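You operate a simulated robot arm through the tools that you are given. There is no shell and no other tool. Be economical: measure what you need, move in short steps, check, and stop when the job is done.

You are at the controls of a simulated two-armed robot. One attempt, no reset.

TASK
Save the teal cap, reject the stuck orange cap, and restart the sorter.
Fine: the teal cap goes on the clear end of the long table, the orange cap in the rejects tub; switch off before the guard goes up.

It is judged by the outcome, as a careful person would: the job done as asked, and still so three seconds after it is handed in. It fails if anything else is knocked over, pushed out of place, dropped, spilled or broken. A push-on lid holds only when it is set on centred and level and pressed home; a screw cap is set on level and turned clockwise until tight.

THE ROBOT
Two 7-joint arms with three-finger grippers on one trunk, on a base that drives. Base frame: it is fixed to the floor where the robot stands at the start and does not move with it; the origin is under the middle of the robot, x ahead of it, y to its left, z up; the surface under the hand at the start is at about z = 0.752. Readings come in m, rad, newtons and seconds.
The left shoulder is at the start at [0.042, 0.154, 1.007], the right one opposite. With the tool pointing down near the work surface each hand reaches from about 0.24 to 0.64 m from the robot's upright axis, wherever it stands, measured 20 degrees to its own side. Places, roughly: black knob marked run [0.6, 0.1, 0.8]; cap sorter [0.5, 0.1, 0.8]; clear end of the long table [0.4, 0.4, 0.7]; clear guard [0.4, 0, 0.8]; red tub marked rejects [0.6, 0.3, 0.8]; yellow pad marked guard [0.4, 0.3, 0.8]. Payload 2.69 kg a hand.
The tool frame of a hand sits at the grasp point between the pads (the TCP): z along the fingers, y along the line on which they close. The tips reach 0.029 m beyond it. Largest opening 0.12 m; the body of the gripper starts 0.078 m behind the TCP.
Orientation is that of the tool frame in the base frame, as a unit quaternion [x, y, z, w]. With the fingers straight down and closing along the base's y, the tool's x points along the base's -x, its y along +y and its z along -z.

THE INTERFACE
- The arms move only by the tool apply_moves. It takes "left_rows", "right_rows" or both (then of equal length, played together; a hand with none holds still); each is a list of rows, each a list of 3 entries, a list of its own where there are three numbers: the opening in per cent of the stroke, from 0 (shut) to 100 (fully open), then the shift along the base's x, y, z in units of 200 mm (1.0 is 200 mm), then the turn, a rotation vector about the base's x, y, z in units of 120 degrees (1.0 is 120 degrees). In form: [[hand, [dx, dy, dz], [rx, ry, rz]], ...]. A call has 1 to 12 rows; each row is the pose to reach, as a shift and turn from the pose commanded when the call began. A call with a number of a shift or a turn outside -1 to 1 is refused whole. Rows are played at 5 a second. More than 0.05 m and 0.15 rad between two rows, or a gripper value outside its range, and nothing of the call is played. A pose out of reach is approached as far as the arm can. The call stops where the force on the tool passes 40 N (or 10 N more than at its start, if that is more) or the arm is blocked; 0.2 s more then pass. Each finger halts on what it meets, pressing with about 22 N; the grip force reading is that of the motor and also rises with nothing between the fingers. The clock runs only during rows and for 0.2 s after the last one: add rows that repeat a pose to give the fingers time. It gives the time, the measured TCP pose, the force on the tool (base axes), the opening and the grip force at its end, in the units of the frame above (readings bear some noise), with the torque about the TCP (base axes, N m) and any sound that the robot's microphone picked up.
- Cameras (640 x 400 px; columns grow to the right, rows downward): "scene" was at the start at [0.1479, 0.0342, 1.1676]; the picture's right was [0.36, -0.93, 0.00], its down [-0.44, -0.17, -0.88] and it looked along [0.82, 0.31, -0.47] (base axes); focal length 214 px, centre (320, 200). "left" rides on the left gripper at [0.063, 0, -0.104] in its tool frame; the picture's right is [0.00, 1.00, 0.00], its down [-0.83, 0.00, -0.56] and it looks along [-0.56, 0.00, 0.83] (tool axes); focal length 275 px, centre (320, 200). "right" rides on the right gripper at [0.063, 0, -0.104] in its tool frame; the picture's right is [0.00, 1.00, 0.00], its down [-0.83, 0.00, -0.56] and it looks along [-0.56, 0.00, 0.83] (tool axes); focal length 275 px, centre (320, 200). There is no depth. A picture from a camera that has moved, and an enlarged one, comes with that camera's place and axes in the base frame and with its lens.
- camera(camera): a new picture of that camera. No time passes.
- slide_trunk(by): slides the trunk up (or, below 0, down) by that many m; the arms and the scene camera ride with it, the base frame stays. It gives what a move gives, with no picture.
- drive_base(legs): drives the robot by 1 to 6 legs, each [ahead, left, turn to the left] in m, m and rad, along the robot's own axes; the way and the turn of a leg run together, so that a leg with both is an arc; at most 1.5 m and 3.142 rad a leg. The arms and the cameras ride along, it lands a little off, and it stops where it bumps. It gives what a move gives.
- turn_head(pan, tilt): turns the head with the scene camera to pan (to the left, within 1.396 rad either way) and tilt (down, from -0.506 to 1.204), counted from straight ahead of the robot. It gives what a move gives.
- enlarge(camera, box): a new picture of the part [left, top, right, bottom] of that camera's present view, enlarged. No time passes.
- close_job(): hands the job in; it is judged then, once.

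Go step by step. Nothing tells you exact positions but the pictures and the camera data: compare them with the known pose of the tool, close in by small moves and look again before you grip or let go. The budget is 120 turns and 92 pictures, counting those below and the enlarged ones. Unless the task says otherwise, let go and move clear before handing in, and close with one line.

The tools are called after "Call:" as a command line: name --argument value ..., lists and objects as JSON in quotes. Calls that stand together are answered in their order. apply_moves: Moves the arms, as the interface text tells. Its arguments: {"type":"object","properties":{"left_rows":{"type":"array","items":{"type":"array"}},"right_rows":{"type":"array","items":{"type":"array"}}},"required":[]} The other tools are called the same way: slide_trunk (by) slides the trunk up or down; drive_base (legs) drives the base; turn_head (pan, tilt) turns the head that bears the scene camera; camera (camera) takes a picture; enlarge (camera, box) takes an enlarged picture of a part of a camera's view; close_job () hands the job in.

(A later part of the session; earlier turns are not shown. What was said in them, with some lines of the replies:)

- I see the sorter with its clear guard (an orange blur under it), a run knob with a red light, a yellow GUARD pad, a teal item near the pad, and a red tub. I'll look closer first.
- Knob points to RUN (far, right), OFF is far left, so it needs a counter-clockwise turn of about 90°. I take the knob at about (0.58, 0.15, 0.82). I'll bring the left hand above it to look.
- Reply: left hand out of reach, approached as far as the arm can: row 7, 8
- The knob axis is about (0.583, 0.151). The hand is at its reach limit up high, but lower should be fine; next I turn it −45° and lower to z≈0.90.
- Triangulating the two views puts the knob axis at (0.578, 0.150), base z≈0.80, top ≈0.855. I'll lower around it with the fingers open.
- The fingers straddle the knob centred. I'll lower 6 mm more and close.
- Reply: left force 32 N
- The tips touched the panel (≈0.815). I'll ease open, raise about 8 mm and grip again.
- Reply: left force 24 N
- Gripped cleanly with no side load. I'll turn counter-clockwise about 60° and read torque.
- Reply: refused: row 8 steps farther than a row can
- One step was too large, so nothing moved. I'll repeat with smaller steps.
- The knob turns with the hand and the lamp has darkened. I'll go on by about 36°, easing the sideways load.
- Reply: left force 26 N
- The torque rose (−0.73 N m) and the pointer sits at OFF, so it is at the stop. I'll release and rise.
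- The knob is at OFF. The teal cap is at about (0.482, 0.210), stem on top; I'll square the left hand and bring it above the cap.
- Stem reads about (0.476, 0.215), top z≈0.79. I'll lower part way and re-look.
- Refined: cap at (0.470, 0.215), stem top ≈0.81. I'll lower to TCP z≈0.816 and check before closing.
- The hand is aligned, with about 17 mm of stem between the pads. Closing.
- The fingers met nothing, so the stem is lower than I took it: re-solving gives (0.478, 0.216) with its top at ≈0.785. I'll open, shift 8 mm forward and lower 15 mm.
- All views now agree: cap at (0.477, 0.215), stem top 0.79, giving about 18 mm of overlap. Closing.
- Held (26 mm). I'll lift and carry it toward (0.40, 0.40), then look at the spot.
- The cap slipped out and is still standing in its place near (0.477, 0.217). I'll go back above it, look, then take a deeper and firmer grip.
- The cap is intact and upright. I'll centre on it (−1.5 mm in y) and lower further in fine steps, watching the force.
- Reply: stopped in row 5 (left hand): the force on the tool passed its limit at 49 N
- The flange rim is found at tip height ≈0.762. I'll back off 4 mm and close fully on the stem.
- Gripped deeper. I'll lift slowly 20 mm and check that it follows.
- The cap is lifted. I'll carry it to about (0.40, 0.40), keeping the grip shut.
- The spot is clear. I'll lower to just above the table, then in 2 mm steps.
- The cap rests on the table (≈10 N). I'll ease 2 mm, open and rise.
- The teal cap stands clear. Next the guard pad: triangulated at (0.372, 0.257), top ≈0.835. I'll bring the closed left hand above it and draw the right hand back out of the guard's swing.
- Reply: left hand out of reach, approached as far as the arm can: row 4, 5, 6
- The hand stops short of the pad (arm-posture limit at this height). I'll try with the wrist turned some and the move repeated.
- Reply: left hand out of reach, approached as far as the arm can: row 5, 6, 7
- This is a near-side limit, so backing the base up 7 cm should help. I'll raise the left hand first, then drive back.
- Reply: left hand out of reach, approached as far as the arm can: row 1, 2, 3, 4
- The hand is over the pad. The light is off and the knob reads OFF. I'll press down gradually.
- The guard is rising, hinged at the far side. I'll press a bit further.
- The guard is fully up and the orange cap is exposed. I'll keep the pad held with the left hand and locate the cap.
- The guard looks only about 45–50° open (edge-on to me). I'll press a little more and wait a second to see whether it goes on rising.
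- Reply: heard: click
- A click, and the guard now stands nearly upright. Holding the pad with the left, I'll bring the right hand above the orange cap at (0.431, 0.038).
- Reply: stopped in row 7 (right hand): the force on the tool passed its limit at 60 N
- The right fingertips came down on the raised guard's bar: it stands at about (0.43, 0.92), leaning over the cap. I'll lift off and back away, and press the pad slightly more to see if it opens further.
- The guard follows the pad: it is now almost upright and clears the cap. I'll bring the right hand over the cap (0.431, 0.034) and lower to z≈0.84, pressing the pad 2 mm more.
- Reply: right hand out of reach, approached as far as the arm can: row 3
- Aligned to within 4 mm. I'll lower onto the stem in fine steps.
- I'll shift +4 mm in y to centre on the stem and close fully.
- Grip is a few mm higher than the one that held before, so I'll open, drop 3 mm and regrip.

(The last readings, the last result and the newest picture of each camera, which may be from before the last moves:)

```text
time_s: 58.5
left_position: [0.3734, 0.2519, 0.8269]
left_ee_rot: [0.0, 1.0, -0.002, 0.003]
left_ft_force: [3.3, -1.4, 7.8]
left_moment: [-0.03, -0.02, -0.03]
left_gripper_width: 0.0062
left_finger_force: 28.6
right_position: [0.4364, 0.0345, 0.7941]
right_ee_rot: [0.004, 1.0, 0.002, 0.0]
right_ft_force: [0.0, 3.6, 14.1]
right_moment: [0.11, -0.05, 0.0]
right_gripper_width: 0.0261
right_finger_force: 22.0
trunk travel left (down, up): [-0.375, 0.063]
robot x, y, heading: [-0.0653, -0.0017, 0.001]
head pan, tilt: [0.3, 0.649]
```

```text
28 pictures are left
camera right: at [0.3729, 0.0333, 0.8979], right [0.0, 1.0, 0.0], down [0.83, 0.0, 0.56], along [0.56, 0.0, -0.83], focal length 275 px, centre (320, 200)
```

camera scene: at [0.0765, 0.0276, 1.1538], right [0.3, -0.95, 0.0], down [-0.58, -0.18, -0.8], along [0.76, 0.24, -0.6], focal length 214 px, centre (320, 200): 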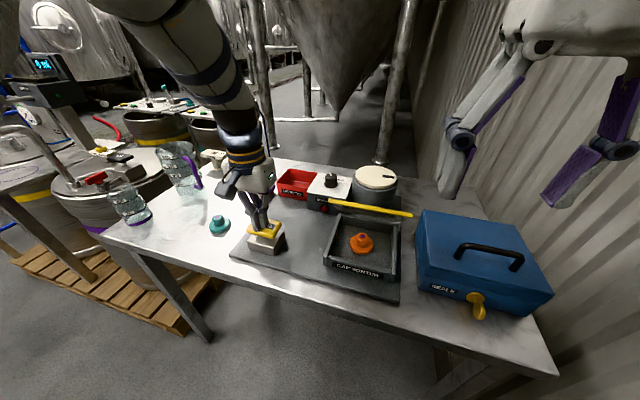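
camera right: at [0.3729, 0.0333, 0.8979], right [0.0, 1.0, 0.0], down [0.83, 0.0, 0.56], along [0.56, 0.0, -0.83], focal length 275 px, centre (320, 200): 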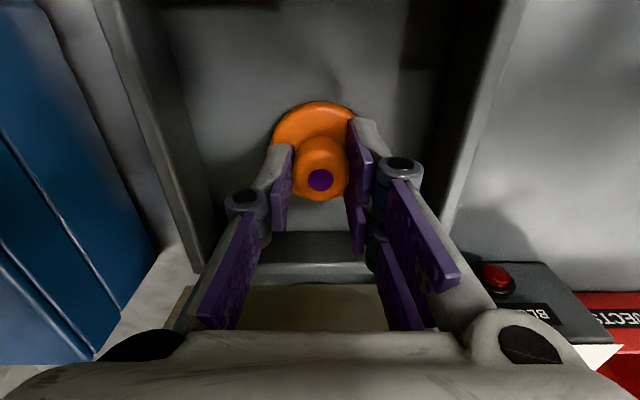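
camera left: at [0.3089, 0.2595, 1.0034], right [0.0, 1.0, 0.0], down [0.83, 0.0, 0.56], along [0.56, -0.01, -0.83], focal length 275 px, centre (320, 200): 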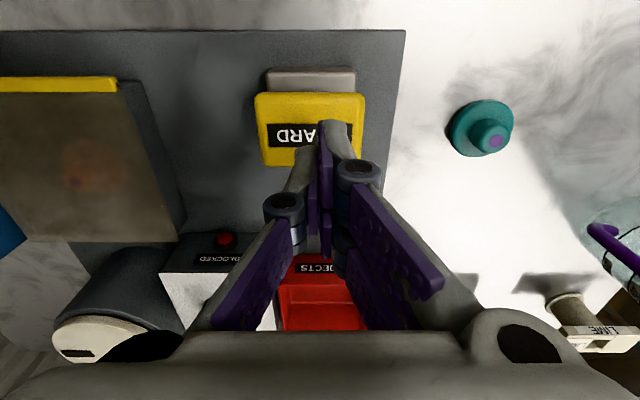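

The fingers now sit right down on the flange. Lifting slowly.

Call:
apply_moves --right_rows '[[0, [0, 0, 0.02], [0, 0, 0]], [0, [0, 0, 0.04], [0, 0, 0]], [0, [0, 0, 0.06], [0, 0, 0]], [0, [0, 0, 0.08], [0, 0, 0]], [0, [0, 0, 0.11], [0, 0, 0]]]'

Call:
camera --camera "right"

```text
time_s: 59.7
left_position: [0.3726, 0.2514, 0.8278]
left_ee_rot: [-0.001, 1.0, -0.002, 0.003]
left_ft_force: [-2.2, 1.7, 15.7]
left_moment: [0.06, 0.16, 0.0]
left_gripper_width: 0.006
left_finger_force: 28.7
right_position: [0.4324, 0.0363, 0.8161]
right_ee_rot: [0.0, 1.0, 0.001, -0.001]
right_ft_force: [0.1, 0.4, -1.1]
right_moment: [-0.01, -0.03, 0.03]
right_gripper_width: 0.0256
right_finger_force: 21.8
trunk travel left (down, up): [-0.375, 0.063]
robot x, y, heading: [-0.0687, -0.002, -0.0]
head pan, tilt: [0.3, 0.649]
```

```text
27 pictures are left
camera right: at [0.3706, 0.0357, 0.9195], right [0.0, 1.0, 0.0], down [0.83, 0.0, 0.56], along [0.56, 0.0, -0.83], focal length 275 px, centre (320, 200)
```

right: 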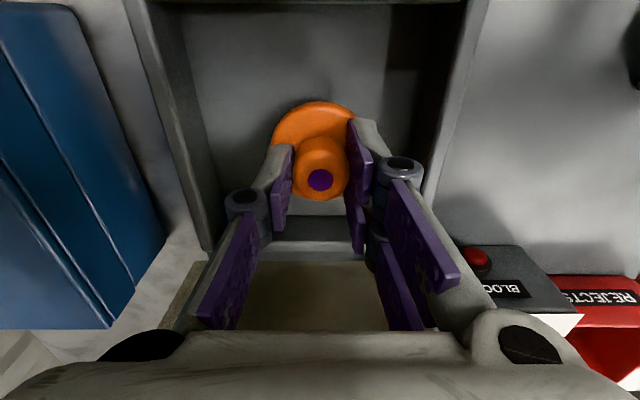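

The orange cap came free. I'll raise the right hand straight up, then back clear of the guard, while the left keeps the pad down.

Call:
apply_moves --right_rows '[[0, [0, 0, 0.12], [0, 0, 0]], [0, [0, 0, 0.24], [0, 0, 0]], [0, [-0.02, 0, 0.36], [0, 0, 0]], [0, [-0.08, 0, 0.48], [0, 0, 0]], [0, [-0.16, 0, 0.6], [0, 0, 0]], [0, [-0.25, -0.05, 0.72], [0, 0, 0]], [0, [-0.35, -0.1, 0.84], [0, 0, 0]], [0, [-0.45, -0.2, 0.95], [0, 0, 0]], [0, [-0.5, -0.3, 0.95], [0, 0, 0]], [0, [-0.5, -0.3, 0.95], [0, 0, 0]]]'

Call:
camera --camera "scene"

```text
time_s: 61.9
left_position: [0.3728, 0.2518, 0.8287]
left_ee_rot: [-0.001, 1.0, -0.002, 0.003]
left_ft_force: [-2.9, 1.9, 14.0]
left_moment: [0.13, 0.19, 0.02]
left_gripper_width: 0.006
left_finger_force: 28.6
right_position: [0.3311, -0.0221, 1.0049]
right_ee_rot: [-0.001, 1.0, 0.0, 0.0]
right_ft_force: [-0.9, 0.7, 0.0]
right_moment: [-0.02, -0.04, 0.01]
right_gripper_width: 0.026
right_finger_force: 22.3
trunk travel left (down, up): [-0.375, 0.063]
robot x, y, heading: [-0.0712, -0.0005, -0.001]
head pan, tilt: [0.3, 0.649]
```

```text
26 pictures are left
camera scene: at [0.0759, 0.0273, 1.1539], right [0.3, -0.95, 0.0], down [-0.58, -0.18, -0.8], along [0.76, 0.24, -0.6], focal length 214 px, centre (320, 200)
```

scene: 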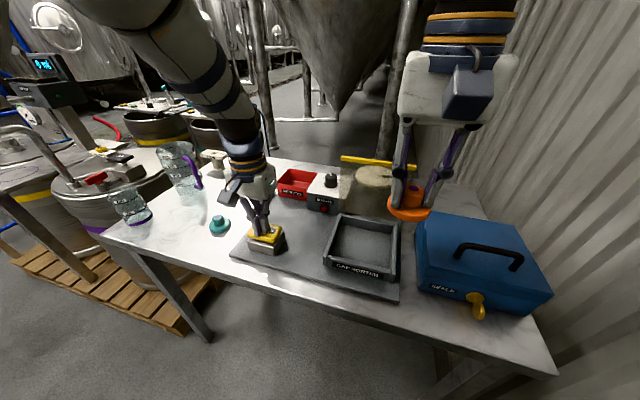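

The cap is clear and held. Now I'll let the pad up gently so the guard closes softly.

Call:
apply_moves --left_rows '[[0, [0, 0, 0.02], [0, 0, 0]], [0, [0, 0, 0.04], [0, 0, 0]], [0, [0, 0, 0.06], [0, 0, 0]], [0, [0, 0, 0.08], [0, 0, 0]], [0, [0, 0, 0.1], [0, 0, 0]], [0, [0, 0, 0.12], [0, 0, 0]], [0, [0, 0, 0.14], [0, 0, 0]], [0, [0, 0, 0.16], [0, 0, 0]], [0, [0, 0, 0.18], [0, 0, 0]], [0, [0, 0, 0.22], [0, 0, 0]], [0, [0, 0, 0.3], [0, 0, 0]], [0, [0, 0, 0.4], [0, 0, 0]]]'

Call:
camera --camera "scene"

```text
time_s: 64.5
left_position: [0.3732, 0.2514, 0.9071]
left_ee_rot: [0.001, 1.0, -0.002, 0.002]
left_ft_force: [0.3, 0.1, 0.3]
left_moment: [-0.02, 0.02, -0.04]
left_gripper_width: 0.0
left_finger_force: 29.0
right_position: [0.3322, -0.0218, 1.0044]
right_ee_rot: [0.0, 1.0, 0.0, -0.001]
right_ft_force: [-0.2, 0.4, -1.0]
right_moment: [0.01, 0.01, -0.01]
right_gripper_width: 0.0259
right_finger_force: 21.5
trunk travel left (down, up): [-0.375, 0.063]
robot x, y, heading: [-0.0698, 0.0002, 0.0]
head pan, tilt: [0.3, 0.649]
```

```text
25 pictures are left
camera scene: at [0.0776, 0.0273, 1.1556], right [0.29, -0.96, 0.0], down [-0.56, -0.17, -0.81], along [0.77, 0.24, -0.59], focal length 214 px, centre (320, 200)
```

scene: 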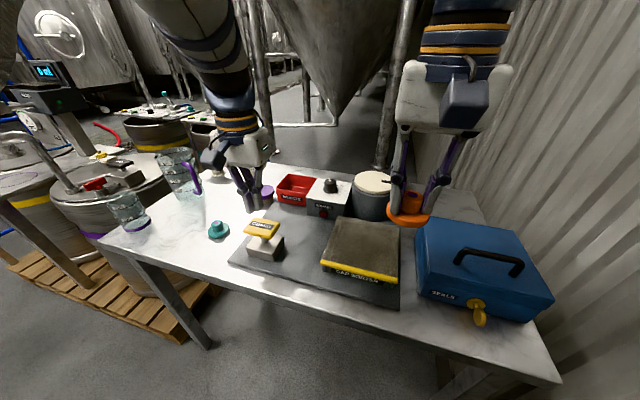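

The guard is down over the empty tray. Since the tub is out of the right hand's reach, I'll hand the cap over by setting it on the free plate area for the left. First the left goes up and aside, then the base returns 7 cm forward.

Call:
apply_moves --left_rows '[[10, [0, 0, 0.2], [0, 0, 0]], [20, [0, 0.1, 0.4], [0, 0, 0]], [30, [0, 0.3, 0.5], [0, 0, 0]], [40, [0, 0.5, 0.5], [0, 0, 0]], [40, [0, 0.7, 0.5], [0, 0, 0]], [40, [0, 0.9, 0.5], [0, 0, 0]]]'

Call:
drive_base --legs '[[0.075, 0, 0]]'

Call:
camera --camera "right"

```text
time_s: 65.9
left_position: [0.3716, 0.4341, 1.0077]
left_ee_rot: [-0.001, 1.0, -0.002, 0.001]
left_ft_force: [0.4, 0.8, 0.2]
left_moment: [-0.02, 0.03, 0.03]
left_gripper_width: 0.0482
left_finger_force: 0.0
right_position: [0.3329, -0.0221, 1.0049]
right_ee_rot: [-0.001, 1.0, -0.001, -0.001]
right_ft_force: [0.6, 0.6, -0.2]
right_moment: [0.02, 0.01, 0.06]
right_gripper_width: 0.0259
right_finger_force: 22.0
trunk travel left (down, up): [-0.375, 0.063]
robot x, y, heading: [-0.0721, 0.0017, -0.003]
head pan, tilt: [0.3, 0.649]
```

```text
time_s: 66.9
left_position: [0.4469, 0.4326, 1.0072]
left_ee_rot: [0.0, 1.0, -0.002, 0.002]
left_ft_force: [0.7, 0.1, 0.3]
left_moment: [-0.01, 0.01, -0.02]
left_gripper_width: 0.0478
left_finger_force: 0.0
right_position: [0.4064, -0.0231, 1.0034]
right_ee_rot: [0.0, 1.0, 0.0, -0.002]
right_ft_force: [0.9, 0.1, -0.4]
right_moment: [0.01, 0.01, -0.01]
right_gripper_width: 0.0257
right_finger_force: 22.1
trunk travel left (down, up): [-0.375, 0.063]
robot x, y, heading: [0.0031, -0.0006, 0.0]
head pan, tilt: [0.3, 0.649]
```

```text
24 pictures are left
camera right: at [0.3451, -0.024, 1.1082], right [0.0, 1.0, 0.0], down [0.83, 0.0, 0.55], along [0.55, 0.0, -0.83], focal length 275 px, centre (320, 200)
```

right: 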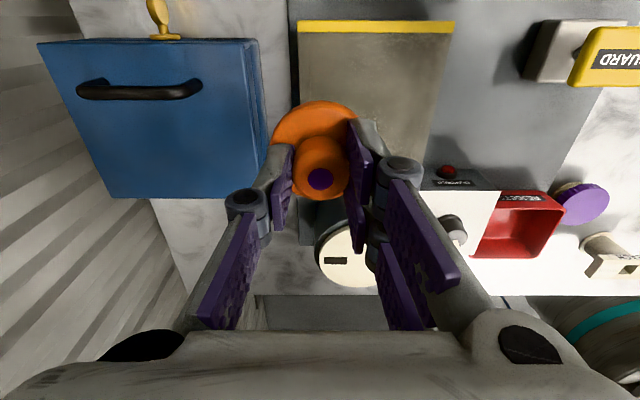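

Call:
apply_moves --right_rows '[[0, [0.04, 0.17, -0.05], [0, 0, 0]], [0, [0.08, 0.34, -0.1], [0, 0, 0]], [0, [0.12, 0.51, -0.15], [0, 0, 0]], [0, [0.17, 0.68, -0.2], [0, 0, 0]], [0, [0.21, 0.84, -0.3], [0, 0, 0]], [0, [0.25, 0.99, -0.4], [0, 0, 0]], [0, [0.25, 0.99, -0.5], [0, 0, 0]], [0, [0.25, 0.99, -0.5], [0, 0, 0]]]'

Call:
camera --camera "right"

```text
time_s: 68.7
left_position: [0.4468, 0.4309, 1.008]
left_ee_rot: [0.0, 1.0, -0.002, 0.003]
left_ft_force: [-0.3, -0.4, 0.1]
left_moment: [0.02, -0.01, -0.01]
left_gripper_width: 0.048
left_finger_force: 0.1
right_position: [0.4527, 0.1267, 0.9326]
right_ee_rot: [0.009, 1.0, 0.005, 0.0]
right_ft_force: [0.0, 0.2, -1.1]
right_moment: [0.01, -0.02, 0.0]
right_gripper_width: 0.0259
right_finger_force: 22.0
right hand out of reach, approached as far as the arm can: row 5, 6, 7, 8
trunk travel left (down, up): [-0.375, 0.063]
robot x, y, heading: [0.0037, -0.0013, 0.002]
head pan, tilt: [0.3, 0.649]
```

```text
23 pictures are left
camera right: at [0.3902, 0.1258, 1.0365], right [0.01, 1.0, 0.01], down [0.83, -0.02, 0.56], along [0.56, 0.0, -0.83], focal length 275 px, centre (320, 200)
```

right: 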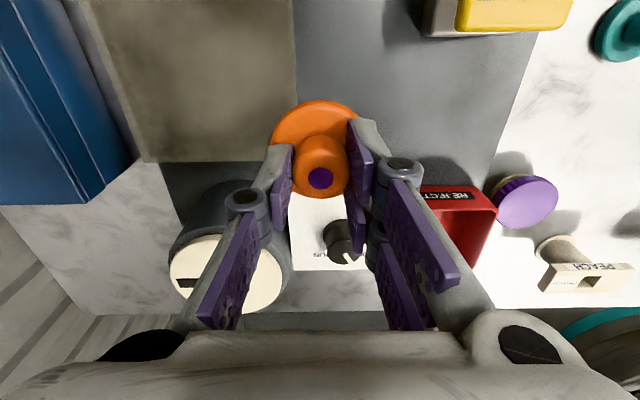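

The right hand stops at y≈0.127. I'll bring the left hand in a little, then sidestep the base 6 cm to the left.

Call:
apply_moves --left_rows '[[40, [0, -0.15, 0], [0, 0, 0]], [40, [0, -0.3, 0], [0, 0, 0]], [40, [0, -0.3, 0], [0, 0, 0]]]'

Call:
drive_base --legs '[[0, 0.06, 0]]'

Call:
camera --camera "right"

```text
time_s: 69.5
left_position: [0.4468, 0.3705, 1.009]
left_ee_rot: [0.001, 1.0, -0.002, 0.002]
left_ft_force: [0.2, 0.3, -0.4]
left_moment: [-0.01, 0.01, -0.02]
left_gripper_width: 0.0478
left_finger_force: 0.0
right_position: [0.453, 0.1266, 0.9314]
right_ee_rot: [0.009, 1.0, 0.002, -0.001]
right_ft_force: [0.2, 0.1, 0.1]
right_moment: [-0.02, 0.01, 0.0]
right_gripper_width: 0.0258
right_finger_force: 21.7
trunk travel left (down, up): [-0.375, 0.063]
robot x, y, heading: [0.0004, -0.0013, 0.004]
head pan, tilt: [0.3, 0.649]
```

```text
time_s: 70.7
left_position: [0.4472, 0.4307, 1.0081]
left_ee_rot: [0.001, 1.0, -0.002, 0.003]
left_ft_force: [0.2, 0.3, -0.6]
left_moment: [-0.05, 0.03, -0.02]
left_gripper_width: 0.048
left_finger_force: 0.0
right_position: [0.4529, 0.1859, 0.9307]
right_ee_rot: [0.009, 1.0, 0.003, 0.0]
right_ft_force: [-1.2, 0.2, -0.5]
right_moment: [-0.01, -0.02, 0.01]
right_gripper_width: 0.0262
right_finger_force: 22.1
trunk travel left (down, up): [-0.375, 0.063]
robot x, y, heading: [0.0039, 0.0581, 0.0]
head pan, tilt: [0.3, 0.649]
```

```text
22 pictures are left
camera right: at [0.3906, 0.1852, 1.0349], right [0.01, 1.0, 0.01], down [0.83, -0.01, 0.55], along [0.55, 0.0, -0.83], focal length 275 px, centre (320, 200)
```

right: 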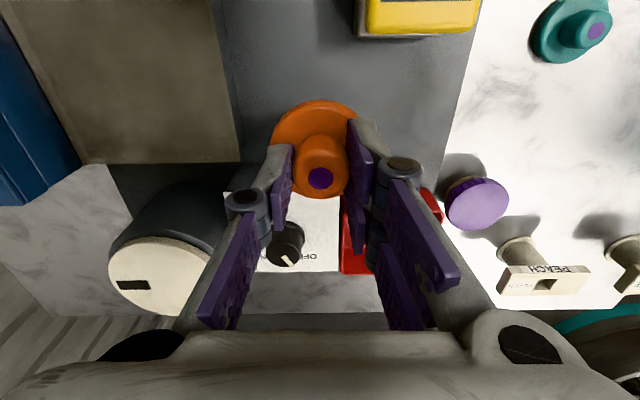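

It is over free plate at (0.453, 0.186). Lowering to set the cap down.

Call:
apply_moves --right_rows '[[0, [0, 0, -0.15], [0, 0, 0]], [0, [0, 0, -0.3], [0, 0, 0]], [0, [0, 0, -0.45], [0, 0, 0]], [0, [0, 0, -0.57], [0, 0, 0]], [0, [0, 0, -0.64], [0, 0, 0]], [0, [0, 0, -0.66], [0, 0, 0]], [0, [0, 0, -0.67], [0, 0, 0]], [0, [0, 0, -0.68], [0, 0, 0]]]'

Call:
enlarge --camera "scene" --box '[200, 150, 360, 290]'

```text
time_s: 72.5
left_position: [0.4478, 0.4298, 1.0083]
left_ee_rot: [0.001, 1.0, -0.002, 0.003]
left_ft_force: [-0.3, -1.2, 0.1]
left_moment: [0.01, -0.02, 0.01]
left_gripper_width: 0.0484
left_finger_force: 0.0
right_position: [0.4566, 0.181, 0.7969]
right_ee_rot: [0.017, 1.0, 0.007, -0.001]
right_ft_force: [0.1, 0.4, -0.9]
right_moment: [-0.04, 0.01, 0.02]
right_gripper_width: 0.0259
right_finger_force: 21.9
trunk travel left (down, up): [-0.375, 0.063]
robot x, y, heading: [0.0043, 0.0626, 0.001]
head pan, tilt: [0.3, 0.649]
```

```text
2.86 times, centred on (280, 220) of scene
camera zoom: at [0.1502, 0.0865, 1.1537], right [0.29, -0.96, 0.0], down [-0.58, -0.18, -0.8], along [0.76, 0.23, -0.6], focal length 613 px, centre (434, 143)
```

zoom: 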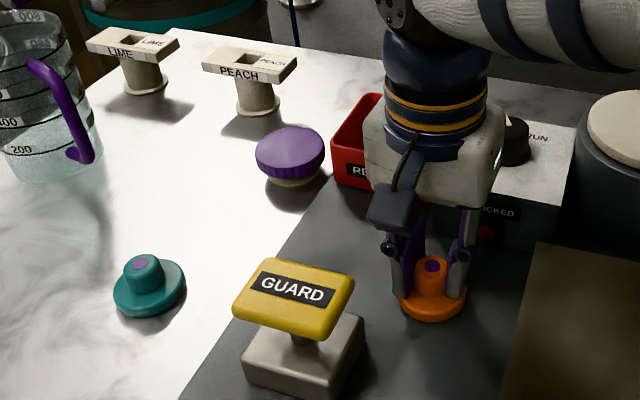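

Call:
apply_moves --right_rows '[[0, [0, 0, -0.01], [0, 0, 0]], [0, [0, 0, -0.02], [0, 0, 0]], [0, [0, 0, -0.03], [0, 0, 0]]]'

```text
time_s: 73.3
left_position: [0.4457, 0.4301, 1.0092]
left_ee_rot: [0.0, 1.0, -0.001, 0.004]
left_ft_force: [-0.1, 0.0, -0.1]
left_moment: [0.0, -0.02, -0.03]
left_gripper_width: 0.048
left_finger_force: 0.0
right_position: [0.4576, 0.182, 0.7931]
right_ee_rot: [0.017, 1.0, 0.007, 0.001]
right_ft_force: [0.5, 0.6, 19.8]
right_moment: [-0.06, -0.02, 0.0]
right_gripper_width: 0.0262
right_finger_force: 22.2
trunk travel left (down, up): [-0.375, 0.063]
robot x, y, heading: [0.0075, 0.0605, 0.003]
head pan, tilt: [0.3, 0.649]
```

The cap is on the plate. I'll ease, open, rise, and draw the right hand back to its own side.

Call:
apply_moves --right_rows '[[0, [0, 0, 0.01], [0, 0, 0]], [30, [0, 0, 0.012], [0, 0, 0]], [42, [0, 0, 0.012], [0, 0, 0]], [42, [0, 0, 0.012], [0, 0, 0]], [42, [0, 0, 0.12], [0, 0, 0]], [42, [0, 0, 0.3], [0, 0, 0]], [42, [0, -0.1, 0.5], [0, 0, 0]], [42, [-0.1, -0.3, 0.7], [0, 0, 0]], [42, [-0.2, -0.5, 0.85], [0, 0, 0]], [42, [-0.3, -0.7, 0.95], [0, 0, 0]], [42, [-0.4, -0.9, 0.95], [0, 0, 0]], [42, [-0.45, -1.0, 0.95], [0, 0, 0]]]'

Call:
camera --camera "scene"

```text
refused: row 8 steps farther than a row can; nothing moved
```

```text
20 pictures are left
camera scene: at [0.1487, 0.0862, 1.1543], right [0.29, -0.96, 0.0], down [-0.58, -0.18, -0.8], along [0.76, 0.24, -0.6], focal length 214 px, centre (320, 200)
```

scene: 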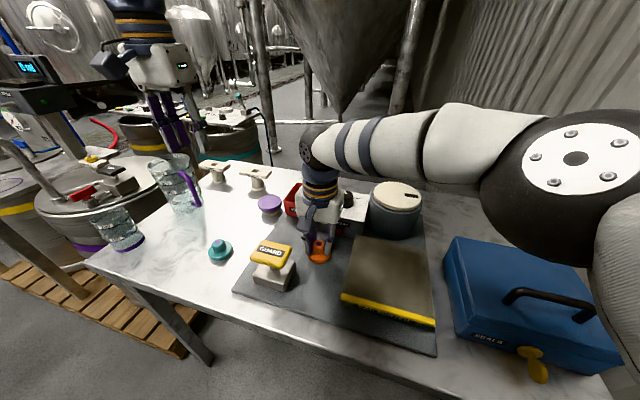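

A step was too long; I'll repeat it with shorter ones.

Call:
apply_moves --right_rows '[[0, [0, 0, 0.01], [0, 0, 0]], [30, [0, 0, 0.012], [0, 0, 0]], [42, [0, 0, 0.012], [0, 0, 0]], [42, [0, 0, 0.012], [0, 0, 0]], [42, [0, 0, 0.12], [0, 0, 0]], [42, [0, 0, 0.3], [0, 0, 0]], [42, [0, -0.05, 0.5], [0, 0, 0]], [42, [-0.05, -0.2, 0.65], [0, 0, 0]], [42, [-0.12, -0.37, 0.78], [0, 0, 0]], [42, [-0.2, -0.55, 0.9], [0, 0, 0]], [42, [-0.3, -0.75, 0.95], [0, 0, 0]], [42, [-0.38, -0.95, 0.95], [0, 0, 0]]]'

Call:
camera --camera "scene"

```text
time_s: 75.9
left_position: [0.4473, 0.429, 1.0085]
left_ee_rot: [0.002, 1.0, -0.002, 0.003]
left_ft_force: [0.8, -0.2, 0.3]
left_moment: [0.01, 0.02, -0.01]
left_gripper_width: 0.0481
left_finger_force: 0.0
right_position: [0.3751, -0.0073, 0.9771]
right_ee_rot: [0.01, 1.0, 0.004, -0.001]
right_ft_force: [0.3, 0.3, -0.3]
right_moment: [0.03, -0.02, -0.03]
right_gripper_width: 0.0506
right_finger_force: 0.0
trunk travel left (down, up): [-0.375, 0.063]
robot x, y, heading: [0.0016, 0.0602, -0.0]
head pan, tilt: [0.3, 0.649]
```

```text
19 pictures are left
camera scene: at [0.15, 0.0857, 1.1538], right [0.29, -0.96, 0.0], down [-0.58, -0.18, -0.8], along [0.76, 0.24, -0.6], focal length 214 px, centre (320, 200)
```

scene: 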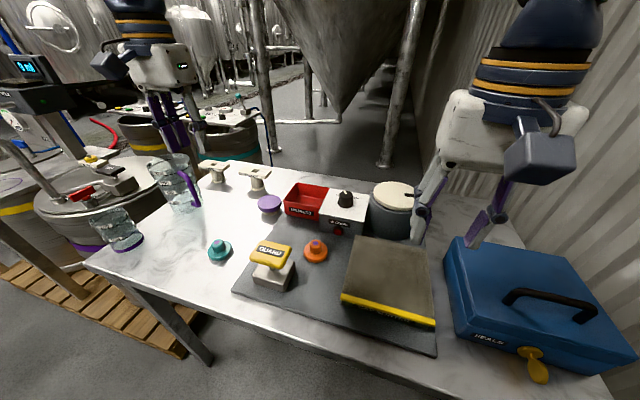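

The orange cap stands upright at about (0.457, 0.182). Now the left hand comes over.

Call:
apply_moves --left_rows '[[42, [0.01, -0.2, 0], [0, 0, 0]], [42, [0.02, -0.4, 0], [0, 0, 0]], [42, [0.03, -0.6, -0.05], [0, 0, 0]], [42, [0.04, -0.8, -0.15], [0, 0, 0]], [42, [0.05, -0.98, -0.3], [0, 0, 0]], [42, [0.05, -0.98, -0.3], [0, 0, 0]]]'

Call:
apply_moves --left_rows '[[42, [0, -0.13, -0.1], [0, 0, 0]], [42, [0, -0.25, -0.2], [0, 0, 0]], [42, [0, -0.25, -0.4], [0, 0, 0]], [42, [0, -0.25, -0.5], [0, 0, 0]], [42, [0, -0.25, -0.5], [0, 0, 0]]]'

Call:
camera --camera "left"

```text
time_s: 77.3
left_position: [0.4727, 0.2379, 0.9473]
left_ee_rot: [0.0, 1.0, -0.003, 0.002]
left_ft_force: [-0.5, -0.2, 0.7]
left_moment: [0.02, -0.02, -0.02]
left_gripper_width: 0.0505
left_finger_force: 0.1
left hand out of reach, approached as far as the arm can: row 4, 5, 6
right_position: [0.3747, -0.0074, 0.9776]
right_ee_rot: [0.01, 1.0, 0.003, 0.0]
right_ft_force: [0.4, 0.0, -0.3]
right_moment: [0.01, 0.06, 0.03]
right_gripper_width: 0.0498
right_finger_force: 0.0
trunk travel left (down, up): [-0.375, 0.063]
robot x, y, heading: [0.0034, 0.0586, 0.005]
head pan, tilt: [0.3, 0.649]
```

```text
time_s: 78.5
left_position: [0.4709, 0.1887, 0.8455]
left_ee_rot: [0.001, 1.0, -0.002, 0.003]
left_ft_force: [0.3, -0.5, 0.7]
left_moment: [-0.02, -0.01, 0.01]
left_gripper_width: 0.0504
left_finger_force: 0.1
right_position: [0.3763, -0.0056, 0.9765]
right_ee_rot: [0.01, 1.0, 0.002, -0.001]
right_ft_force: [-0.5, 0.3, 0.2]
right_moment: [0.02, 0.0, 0.0]
right_gripper_width: 0.0505
right_finger_force: 0.1
trunk travel left (down, up): [-0.375, 0.063]
robot x, y, heading: [0.0025, 0.0577, -0.0]
head pan, tilt: [0.3, 0.649]
```

```text
18 pictures are left
camera left: at [0.4071, 0.1906, 0.9499], right [0.01, 1.0, 0.0], down [0.83, 0.0, 0.56], along [0.56, -0.01, -0.83], focal length 275 px, centre (320, 200)
```

left: 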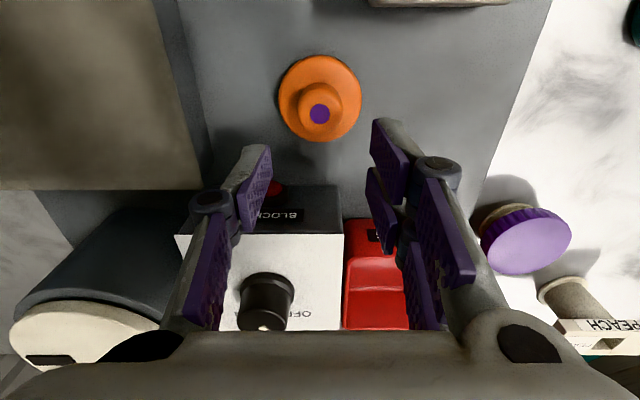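

The cap is at (0.455, 0.189): 16 mm nearer than the hand. I'll shift back and lower.

Call:
apply_moves --left_rows '[[42, [-0.04, 0, 0], [0, 0, 0]], [42, [-0.08, 0, 0], [0, 0, 0]], [42, [-0.08, 0, -0.1], [0, 0, 0]], [42, [-0.08, 0, -0.17], [0, 0, 0]], [42, [-0.08, 0, -0.2], [0, 0, 0]], [42, [-0.08, 0, -0.2], [0, 0, 0]]]'

Call:
camera --camera "left"

```text
time_s: 79.9
left_position: [0.4553, 0.1873, 0.8053]
left_ee_rot: [0.001, 1.0, -0.002, 0.003]
left_ft_force: [0.0, -0.6, 0.0]
left_moment: [0.01, 0.0, 0.0]
left_gripper_width: 0.0504
left_finger_force: 0.0
right_position: [0.376, -0.0073, 0.9771]
right_ee_rot: [0.009, 1.0, 0.002, -0.001]
right_ft_force: [-0.2, -0.2, 0.2]
right_moment: [0.02, -0.01, 0.02]
right_gripper_width: 0.0506
right_finger_force: 0.0
trunk travel left (down, up): [-0.375, 0.063]
robot x, y, heading: [0.0019, 0.0605, -0.001]
head pan, tilt: [0.3, 0.649]
```

```text
17 pictures are left
camera left: at [0.3912, 0.19, 0.9097], right [0.01, 1.0, 0.0], down [0.83, 0.0, 0.56], along [0.56, -0.01, -0.83], focal length 275 px, centre (320, 200)
```

left: 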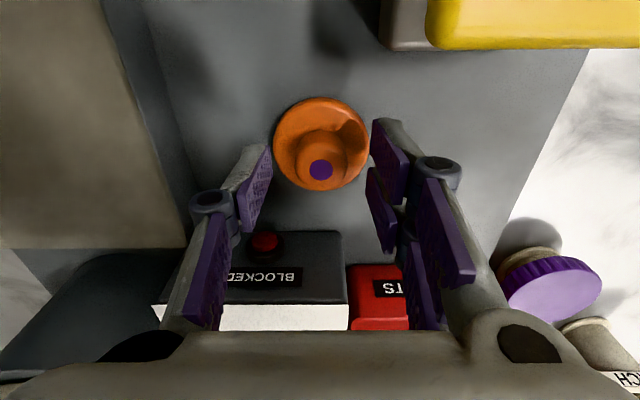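

Call:
apply_moves --left_rows '[[42, [0, 0, -0.03], [0, 0, 0]], [42, [0, 0, -0.06], [0, 0, 0]], [42, [0, 0, -0.06], [0, 0, 0]], [20, [0, 0, -0.06], [0, 0, 0]], [0, [0, 0, -0.06], [0, 0, 0]], [0, [0, 0, -0.06], [0, 0, 0]], [0, [0, 0, -0.06], [0, 0, 0]], [0, [0, 0, -0.03], [0, 0, 0]], [0, [0, 0, 0], [0, 0, 0]], [0, [0, 0, 0.05], [0, 0, 0]], [0, [0, 0, 0.1], [0, 0, 0]]]'

Call:
camera --camera "left"

```text
time_s: 82.3
left_position: [0.4544, 0.1876, 0.826]
left_ee_rot: [0.001, 1.0, -0.002, 0.002]
left_ft_force: [-0.4, 0.1, -0.5]
left_moment: [-0.02, 0.0, 0.01]
left_gripper_width: 0.0263
left_finger_force: 21.8
right_position: [0.3764, -0.0071, 0.9764]
right_ee_rot: [0.009, 1.0, 0.002, -0.001]
right_ft_force: [0.9, -0.2, 0.5]
right_moment: [-0.03, -0.01, -0.04]
right_gripper_width: 0.0505
right_finger_force: 0.0
trunk travel left (down, up): [-0.375, 0.063]
robot x, y, heading: [0.0034, 0.0612, -0.003]
head pan, tilt: [0.3, 0.649]
```

```text
16 pictures are left
camera left: at [0.3906, 0.1892, 0.9298], right [0.01, 1.0, 0.0], down [0.83, 0.0, 0.56], along [0.56, -0.01, -0.83], focal length 275 px, centre (320, 200)
```

left: 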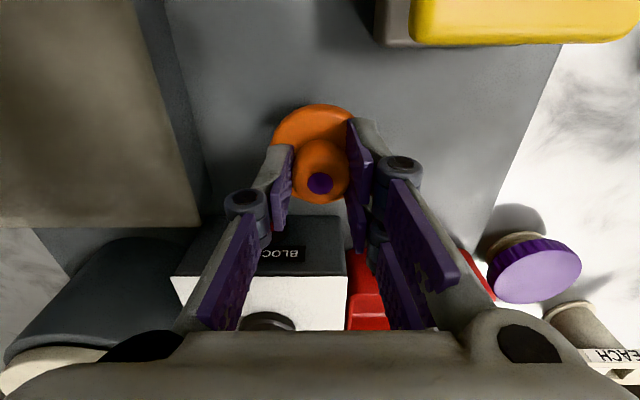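

Held by the left hand. I'll lift to z≈0.90 and move over the tub (centre ≈(0.60, 0.266)).

Call:
apply_moves --left_rows '[[0, [0, 0, 0.15], [0, 0, 0]], [0, [0, 0, 0.3], [0, 0, 0]], [0, [0, 0, 0.38], [0, 0, 0]], [0, [0.14, 0.08, 0.38], [0, 0, 0]], [0, [0.28, 0.16, 0.38], [0, 0, 0]], [0, [0.42, 0.24, 0.38], [0, 0, 0]], [0, [0.56, 0.32, 0.38], [0, 0, 0]], [0, [0.7, 0.39, 0.38], [0, 0, 0]], [0, [0.7, 0.39, 0.38], [0, 0, 0]]]'

Call:
camera --camera "left"

Call:
camera --camera "scene"

```text
time_s: 84.3
left_position: [0.593, 0.2664, 0.9009]
left_ee_rot: [0.002, 1.0, -0.002, 0.001]
left_ft_force: [0.2, -1.5, -0.2]
left_moment: [-0.02, 0.0, -0.05]
left_gripper_width: 0.0262
left_finger_force: 22.4
right_position: [0.3756, -0.0063, 0.9783]
right_ee_rot: [0.01, 1.0, 0.004, -0.001]
right_ft_force: [0.3, 0.6, 1.1]
right_moment: [0.01, 0.0, -0.03]
right_gripper_width: 0.0503
right_finger_force: 0.0
trunk travel left (down, up): [-0.375, 0.063]
robot x, y, heading: [0.0045, 0.0609, 0.004]
head pan, tilt: [0.3, 0.649]
```

```text
15 pictures are left
camera left: at [0.5295, 0.2687, 1.0044], right [0.01, 1.0, 0.0], down [0.83, 0.0, 0.56], along [0.56, -0.01, -0.83], focal length 275 px, centre (320, 200)
```

left: 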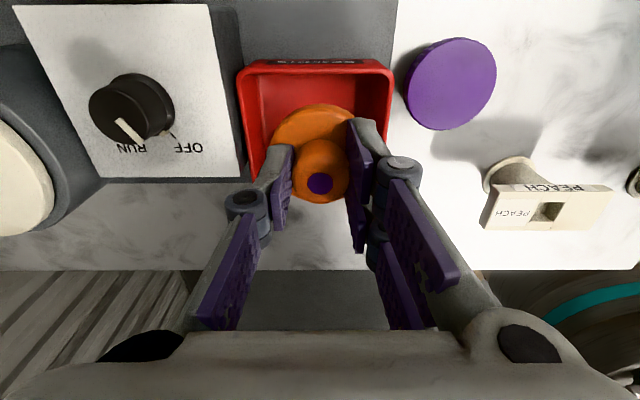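

```text
14 pictures are left
camera scene: at [0.1497, 0.0864, 1.1539], right [0.29, -0.96, 0.0], down [-0.58, -0.18, -0.8], along [0.76, 0.23, -0.6], focal length 214 px, centre (320, 200)
```

scene: 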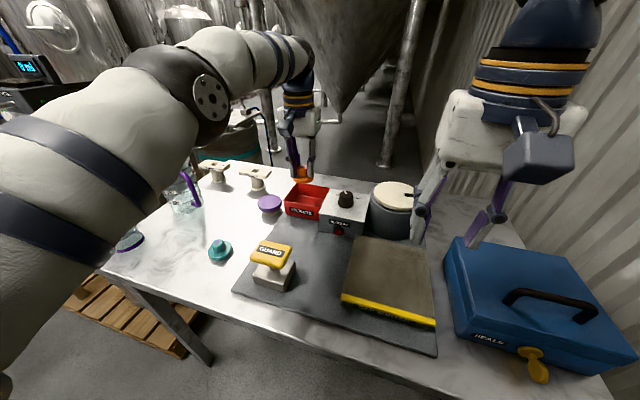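

The cap is over the tub; the knob still reads OFF. I'll shift 6 mm forward and lower it into the tub.

Call:
apply_moves --left_rows '[[0, [0.03, 0, -0.1], [0, 0, 0]], [0, [0.03, 0, -0.2], [0, 0, 0]], [0, [0.03, 0, -0.3], [0, 0, 0]], [0, [0.03, 0, -0.4], [0, 0, 0]], [0, [0.03, 0, -0.47], [0, 0, 0]], [0, [0.03, 0, -0.5], [0, 0, 0]], [0, [0.03, 0, -0.52], [0, 0, 0]], [0, [0.03, 0, -0.53], [0, 0, 0]]]'

Call:
camera --camera "left"

```text
time_s: 86.1
left_position: [0.6025, 0.2661, 0.7971]
left_ee_rot: [-0.001, 1.0, -0.002, 0.004]
left_ft_force: [0.0, 0.0, 6.2]
left_moment: [-0.04, -0.03, 0.04]
left_gripper_width: 0.0261
left_finger_force: 21.5
right_position: [0.3752, -0.0067, 0.9775]
right_ee_rot: [0.008, 1.0, 0.002, 0.0]
right_ft_force: [0.2, 0.0, 0.1]
right_moment: [0.0, 0.0, 0.0]
right_gripper_width: 0.0502
right_finger_force: 0.0
trunk travel left (down, up): [-0.375, 0.063]
robot x, y, heading: [0.0046, 0.0594, -0.002]
head pan, tilt: [0.3, 0.649]
```

```text
13 pictures are left
camera left: at [0.5375, 0.2678, 0.9005], right [0.01, 1.0, 0.0], down [0.83, 0.0, 0.56], along [0.56, -0.01, -0.83], focal length 275 px, centre (320, 200)
```

left: 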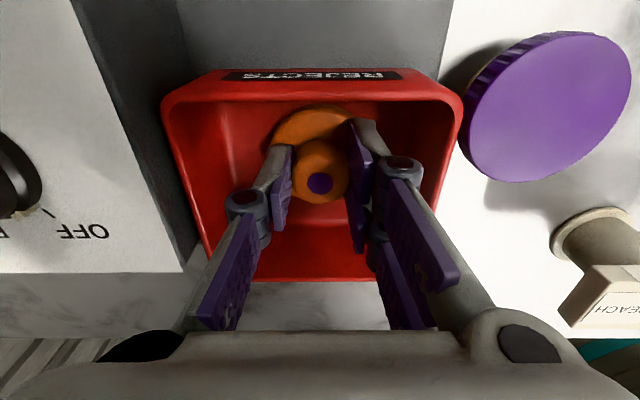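

The cap rests on the tub floor (6 N), centred. I'll open to 42 % and rise straight up.

Call:
apply_moves --left_rows '[[25, [0, 0, 0.005], [0, 0, 0]], [42, [0, 0, 0.005], [0, 0, 0]], [42, [0, 0, 0.005], [0, 0, 0]], [42, [0, 0, 0.1], [0, 0, 0]], [42, [0, 0, 0.25], [0, 0, 0]], [42, [0, 0, 0.4], [0, 0, 0]], [42, [-0.02, 0, 0.52], [0, 0, 0]], [50, [-0.02, 0, 0.52], [0, 0, 0]]]'

Call:
camera --camera "left"

```text
time_s: 87.9
left_position: [0.5965, 0.2667, 0.898]
left_ee_rot: [0.001, 1.0, -0.001, 0.002]
left_ft_force: [-1.0, 0.8, -0.2]
left_moment: [-0.01, 0.0, -0.02]
left_gripper_width: 0.0601
left_finger_force: 0.1
right_position: [0.377, -0.0065, 0.9776]
right_ee_rot: [0.01, 1.0, 0.003, -0.001]
right_ft_force: [-0.2, 0.2, 0.2]
right_moment: [0.03, -0.01, -0.05]
right_gripper_width: 0.0505
right_finger_force: 0.0
trunk travel left (down, up): [-0.375, 0.063]
robot x, y, heading: [0.0033, 0.0609, 0.001]
head pan, tilt: [0.3, 0.649]
```

```text
12 pictures are left
camera left: at [0.5323, 0.2688, 1.0023], right [0.01, 1.0, 0.0], down [0.83, 0.0, 0.56], along [0.56, -0.01, -0.83], focal length 275 px, centre (320, 200)
```

left: 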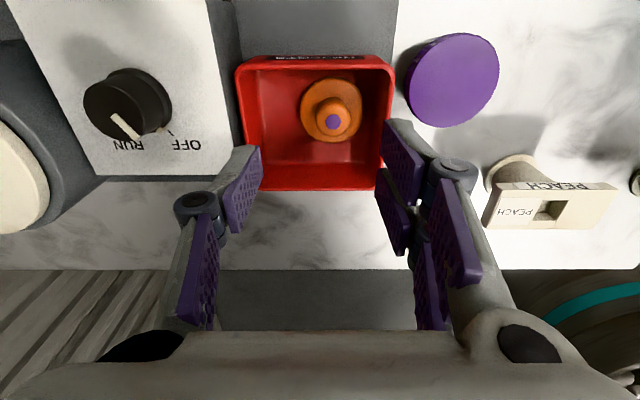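

The orange cap is in the rejects tub. Now I'll restart: the hand goes back above the knob at (0.578, 0.150), turned +45°.

Call:
apply_moves --left_rows '[[60, [-0.01, -0.08, 0.05], [0, 0, 0.055]], [60, [-0.03, -0.16, 0.05], [0, 0, 0.11]], [60, [-0.05, -0.25, 0.05], [0, 0, 0.165]], [60, [-0.07, -0.34, 0.05], [0, 0, 0.22]], [60, [-0.08, -0.43, 0.05], [0, 0, 0.275]], [60, [-0.09, -0.52, 0.05], [0, 0, 0.33]], [60, [-0.09, -0.58, 0.05], [0, 0, 0.385]], [60, [-0.09, -0.58, 0], [0, 0, 0.385]]]'

Call:
camera --camera "left"

```text
time_s: 89.7
left_position: [0.5784, 0.1509, 0.8988]
left_ee_rot: [-0.392, 0.92, 0.0, 0.004]
left_ft_force: [0.9, 0.8, 0.0]
left_moment: [0.0, -0.02, 0.02]
left_gripper_width: 0.0723
left_finger_force: 0.1
right_position: [0.3755, -0.0073, 0.9776]
right_ee_rot: [0.01, 1.0, 0.003, 0.0]
right_ft_force: [0.1, 1.2, 0.3]
right_moment: [0.0, 0.03, -0.05]
right_gripper_width: 0.0502
right_finger_force: 0.0
trunk travel left (down, up): [-0.375, 0.063]
robot x, y, heading: [0.0057, 0.0594, -0.001]
head pan, tilt: [0.3, 0.649]
```

```text
11 pictures are left
camera left: at [0.5346, 0.1056, 1.0029], right [-0.72, 0.69, 0.0], down [0.57, 0.6, 0.56], along [0.39, 0.4, -0.83], focal length 275 px, centre (320, 200)
```

left: 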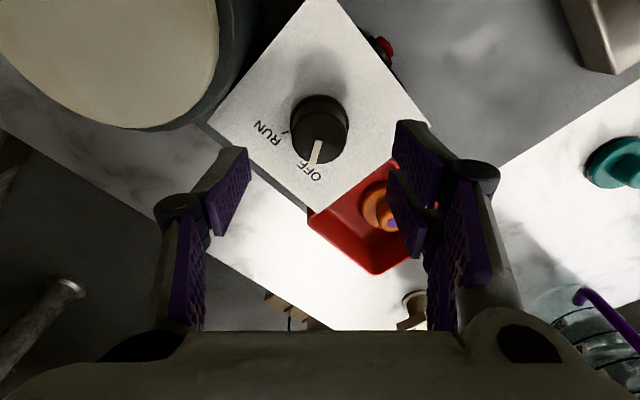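

Centred over the knob. I'll lower to the earlier gripping height (z≈0.849) and close.

Call:
apply_moves --left_rows '[[60, [0, 0, -0.1], [0, 0, 0]], [55, [0, 0, -0.2], [0, 0, 0]], [50, [0, 0, -0.25], [0, 0, 0]], [50, [0, 0, -0.25], [0, 0, 0]], [40, [0, 0, -0.25], [0, 0, 0]], [26, [0, 0, -0.25], [0, 0, 0]], [22, [0, 0, -0.25], [0, 0, 0]], [22, [0, 0, -0.25], [0, 0, 0]]]'

```text
time_s: 91.5
left_position: [0.5792, 0.1479, 0.8487]
left_ee_rot: [-0.391, 0.92, 0.0, 0.003]
left_ft_force: [3.0, -2.2, -2.1]
left_moment: [-0.17, -0.28, -0.01]
left_gripper_width: 0.0345
left_finger_force: 45.1
right_position: [0.3768, -0.0066, 0.9777]
right_ee_rot: [0.011, 1.0, 0.004, -0.002]
right_ft_force: [-0.1, 0.2, -0.1]
right_moment: [0.01, 0.03, 0.04]
right_gripper_width: 0.0505
right_finger_force: 0.0
trunk travel left (down, up): [-0.375, 0.063]
robot x, y, heading: [0.0034, 0.0556, -0.004]
head pan, tilt: [0.3, 0.649]
```

Gripped. I'll turn clockwise about 86° in small steps.

Call:
apply_moves --left_rows '[[22, [0, 0, 0], [0, 0, -0.06]], [22, [0, 0, 0], [0, 0, -0.12]], [22, [0, 0, 0], [0, 0, -0.18]], [22, [0, 0, 0], [0, 0, -0.24]], [22, [0, 0, 0], [0, 0, -0.3]], [22, [0, 0, 0], [0, 0, -0.36]], [22, [0, 0, 0], [0, 0, -0.42]], [22, [0, 0, 0], [0, 0, -0.48]], [22, [0, 0, 0], [0, 0, -0.54]], [22, [0, 0, 0], [0, 0, -0.6]], [22, [0, 0, 0], [0, 0, -0.66]], [22, [0, 0, 0], [0, 0, -0.72]]]'

Call:
camera --camera "left"

```text
time_s: 94.1
left_position: [0.5782, 0.15, 0.8493]
left_ee_rot: [0.344, 0.939, -0.002, 0.001]
left_ft_force: [0.0, -0.6, 0.4]
left_moment: [0.14, 0.11, 0.55]
left_gripper_width: 0.0344
left_finger_force: 45.1
right_position: [0.3768, -0.0079, 0.9761]
right_ee_rot: [0.01, 1.0, 0.002, -0.001]
right_ft_force: [-0.1, -0.3, -0.4]
right_moment: [0.0, -0.01, 0.01]
right_gripper_width: 0.0504
right_finger_force: 0.0
trunk travel left (down, up): [-0.375, 0.063]
robot x, y, heading: [0.0046, 0.0582, -0.002]
head pan, tilt: [0.3, 0.649]
```

```text
10 pictures are left
camera left: at [0.5304, 0.1925, 0.953], right [0.65, 0.76, 0.0], down [0.63, -0.54, 0.56], along [0.42, -0.37, -0.83], focal length 275 px, centre (320, 200)
```

left: 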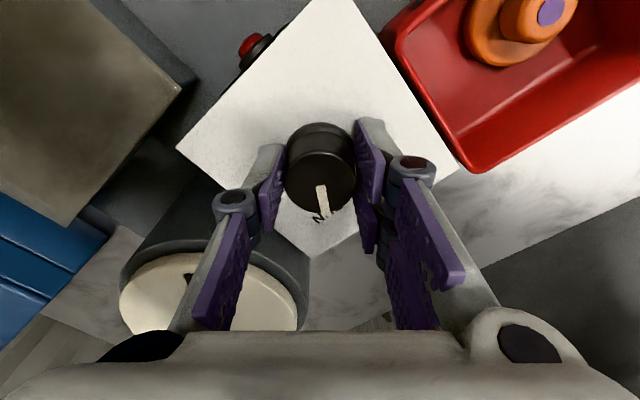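

The torque shows the stop at RUN, and the hopper drum's slot seems to have moved – it's running. I'll release and rise clear.

Call:
apply_moves --left_rows '[[40, [0, 0, 0], [0, 0, 0]], [60, [0, 0, 0], [0, 0, 0]], [60, [0, 0, 0.1], [0, 0, 0]], [60, [0, 0, 0.3], [0, 0, 0]], [60, [0, 0, 0.5], [0, 0, 0]]]'

Call:
camera --camera "left"

Call:
camera --camera "scene"

```text
time_s: 95.3
left_position: [0.5722, 0.1515, 0.9372]
left_ee_rot: [0.344, 0.939, -0.003, 0.001]
left_ft_force: [-0.5, 0.0, -0.1]
left_moment: [0.01, -0.02, 0.0]
left_gripper_width: 0.0722
left_finger_force: 0.0
left hand out of reach, approached as far as the arm can: row 5
right_position: [0.3763, -0.0058, 0.9771]
right_ee_rot: [0.009, 1.0, 0.003, -0.001]
right_ft_force: [0.0, 1.2, 0.1]
right_moment: [0.0, -0.01, 0.04]
right_gripper_width: 0.0505
right_finger_force: 0.2
trunk travel left (down, up): [-0.375, 0.063]
robot x, y, heading: [0.0051, 0.0591, -0.002]
head pan, tilt: [0.3, 0.649]
```

```text
9 pictures are left
camera left: at [0.5248, 0.1936, 1.0419], right [0.65, 0.76, 0.0], down [0.63, -0.54, 0.56], along [0.42, -0.37, -0.83], focal length 275 px, centre (320, 200)
```

left: 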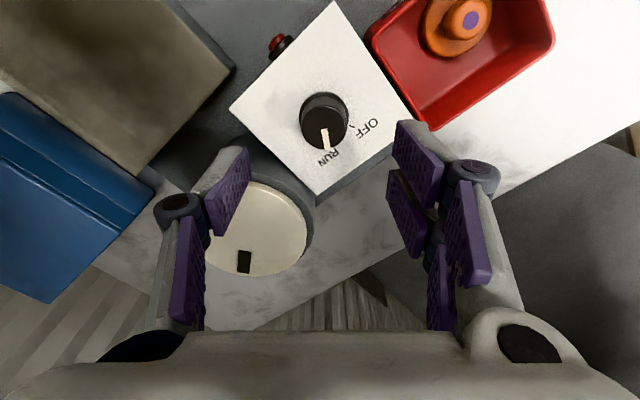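

```text
8 pictures are left
camera scene: at [0.1499, 0.0865, 1.1538], right [0.29, -0.96, 0.0], down [-0.58, -0.18, -0.8], along [0.76, 0.23, -0.6], focal length 214 px, centre (320, 200)
```

scene: 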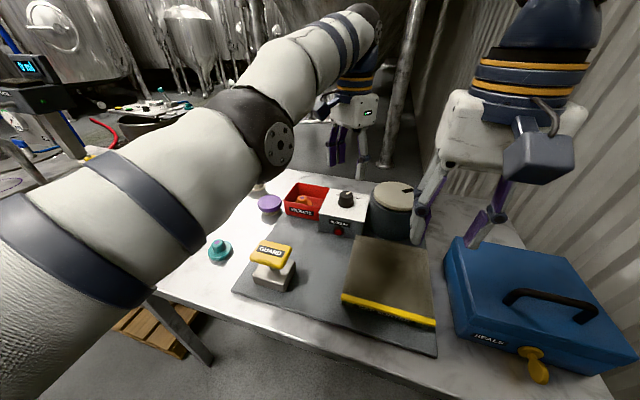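

The knob is at RUN, the lamp is dark and the drum slot keeps moving. I'll draw the left hand back and check once more.

Call:
apply_moves --left_rows '[[60, [-0.12, 0.1, 0.1], [0, 0, 0.05]], [60, [-0.24, 0.2, 0.2], [0, 0, 0.1]], [60, [-0.36, 0.32, 0.3], [0, 0, 0.15]], [60, [-0.48, 0.46, 0.4], [0, 0, 0.2]], [60, [-0.58, 0.6, 0.5], [0, 0, 0.25]], [60, [-0.65, 0.75, 0.55], [0, 0, 0.3]], [60, [-0.7, 0.9, 0.55], [0, 0, 0.33]]]'

Call:
enlarge --camera "scene" --box '[190, 140, 450, 330]'

```text
time_s: 96.9
left_position: [0.4401, 0.3414, 1.0639]
left_ee_rot: [-0.021, 0.999, -0.019, 0.021]
left_ft_force: [-8.5, -11.5, -14.5]
left_moment: [1.12, -0.95, 0.03]
left_gripper_width: 0.0722
left_finger_force: 0.0
left hand out of reach, approached as far as the arm can: row 1, 2, 3, 4, 5, 6
right_position: [0.3739, -0.0019, 0.9781]
right_ee_rot: [0.009, 1.0, 0.001, 0.0]
right_ft_force: [0.2, 1.5, 0.1]
right_moment: [-0.2, -0.02, -0.01]
right_gripper_width: 0.0505
right_finger_force: 0.0
trunk travel left (down, up): [-0.375, 0.063]
robot x, y, heading: [0.0023, 0.0574, -0.002]
head pan, tilt: [0.3, 0.649]
```

```text
2.11 times, centred on (320, 235) of scene
camera zoom: at [0.1483, 0.0918, 1.1539], right [0.3, -0.96, 0.0], down [-0.58, -0.18, -0.8], along [0.76, 0.23, -0.6], focal length 452 px, centre (320, 126)
```

zoom: 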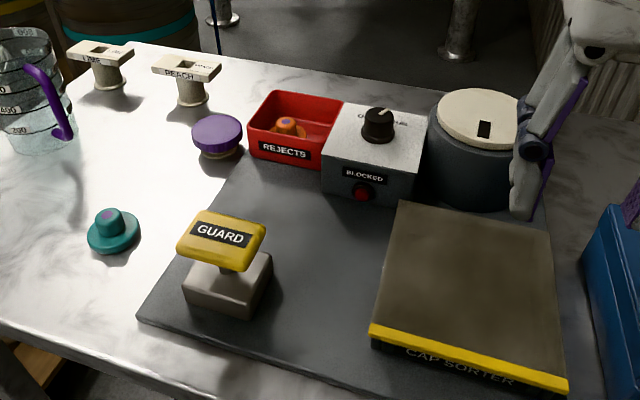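

Everything stands as wanted; the left wrist shows a small force, so I'll hold still a moment and check it.

Call:
apply_moves --left_rows '[[60, [0, 0, 0], [0, 0, 0]], [60, [0, 0, 0], [0, 0, 0]], [60, [0, 0, 0], [0, 0, 0]]]'

Call:
camera --camera "scene"

Call:
camera --camera "left"

```text
time_s: 97.7
left_position: [0.4301, 0.3289, 1.0521]
left_ee_rot: [0.006, 1.0, -0.002, 0.002]
left_ft_force: [-0.4, 0.1, 0.4]
left_moment: [-0.02, 0.02, 0.02]
left_gripper_width: 0.072
left_finger_force: 0.1
right_position: [0.376, -0.0062, 0.9763]
right_ee_rot: [0.01, 1.0, 0.002, -0.001]
right_ft_force: [0.9, 1.0, 0.0]
right_moment: [0.0, 0.06, -0.04]
right_gripper_width: 0.0501
right_finger_force: 0.1
trunk travel left (down, up): [-0.375, 0.063]
robot x, y, heading: [0.0046, 0.0593, 0.001]
head pan, tilt: [0.3, 0.649]
```

```text
6 pictures are left
camera scene: at [0.15, 0.0868, 1.1538], right [0.3, -0.96, 0.0], down [-0.58, -0.18, -0.8], along [0.76, 0.23, -0.6], focal length 214 px, centre (320, 200)
```

scene: 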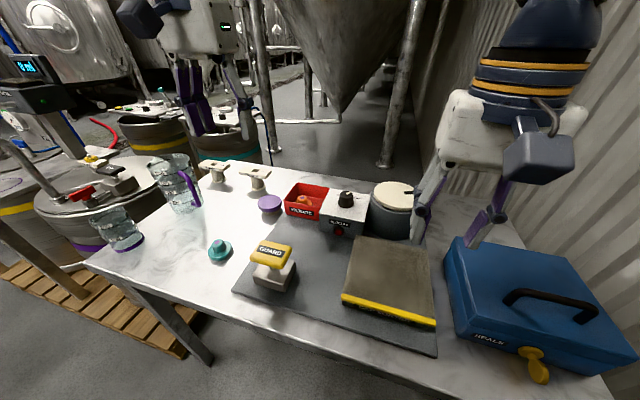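

```text
5 pictures are left
camera left: at [0.366, 0.3316, 1.1556], right [0.02, 1.0, 0.0], down [0.83, -0.01, 0.56], along [0.56, -0.01, -0.83], focal length 275 px, centre (320, 200)
```

left: 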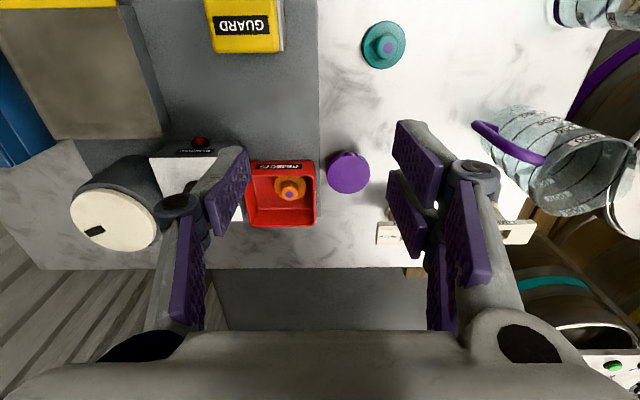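

The force is gone (it came only from the motion), the drum is turning, the caps are in their places and both hands are clear. Handing in.

Call:
close_job

```text
The job is handed in.
```

The sorter is running again with its lamp dark: the teal cap is on the clear end of the long table, the orange cap is in the rejects tub, and I switched off before raising the guard. While reaching for the orange cap, the right fingertips pressed once on the raised guard (about 60 N); it still opened and closed normally afterwards.
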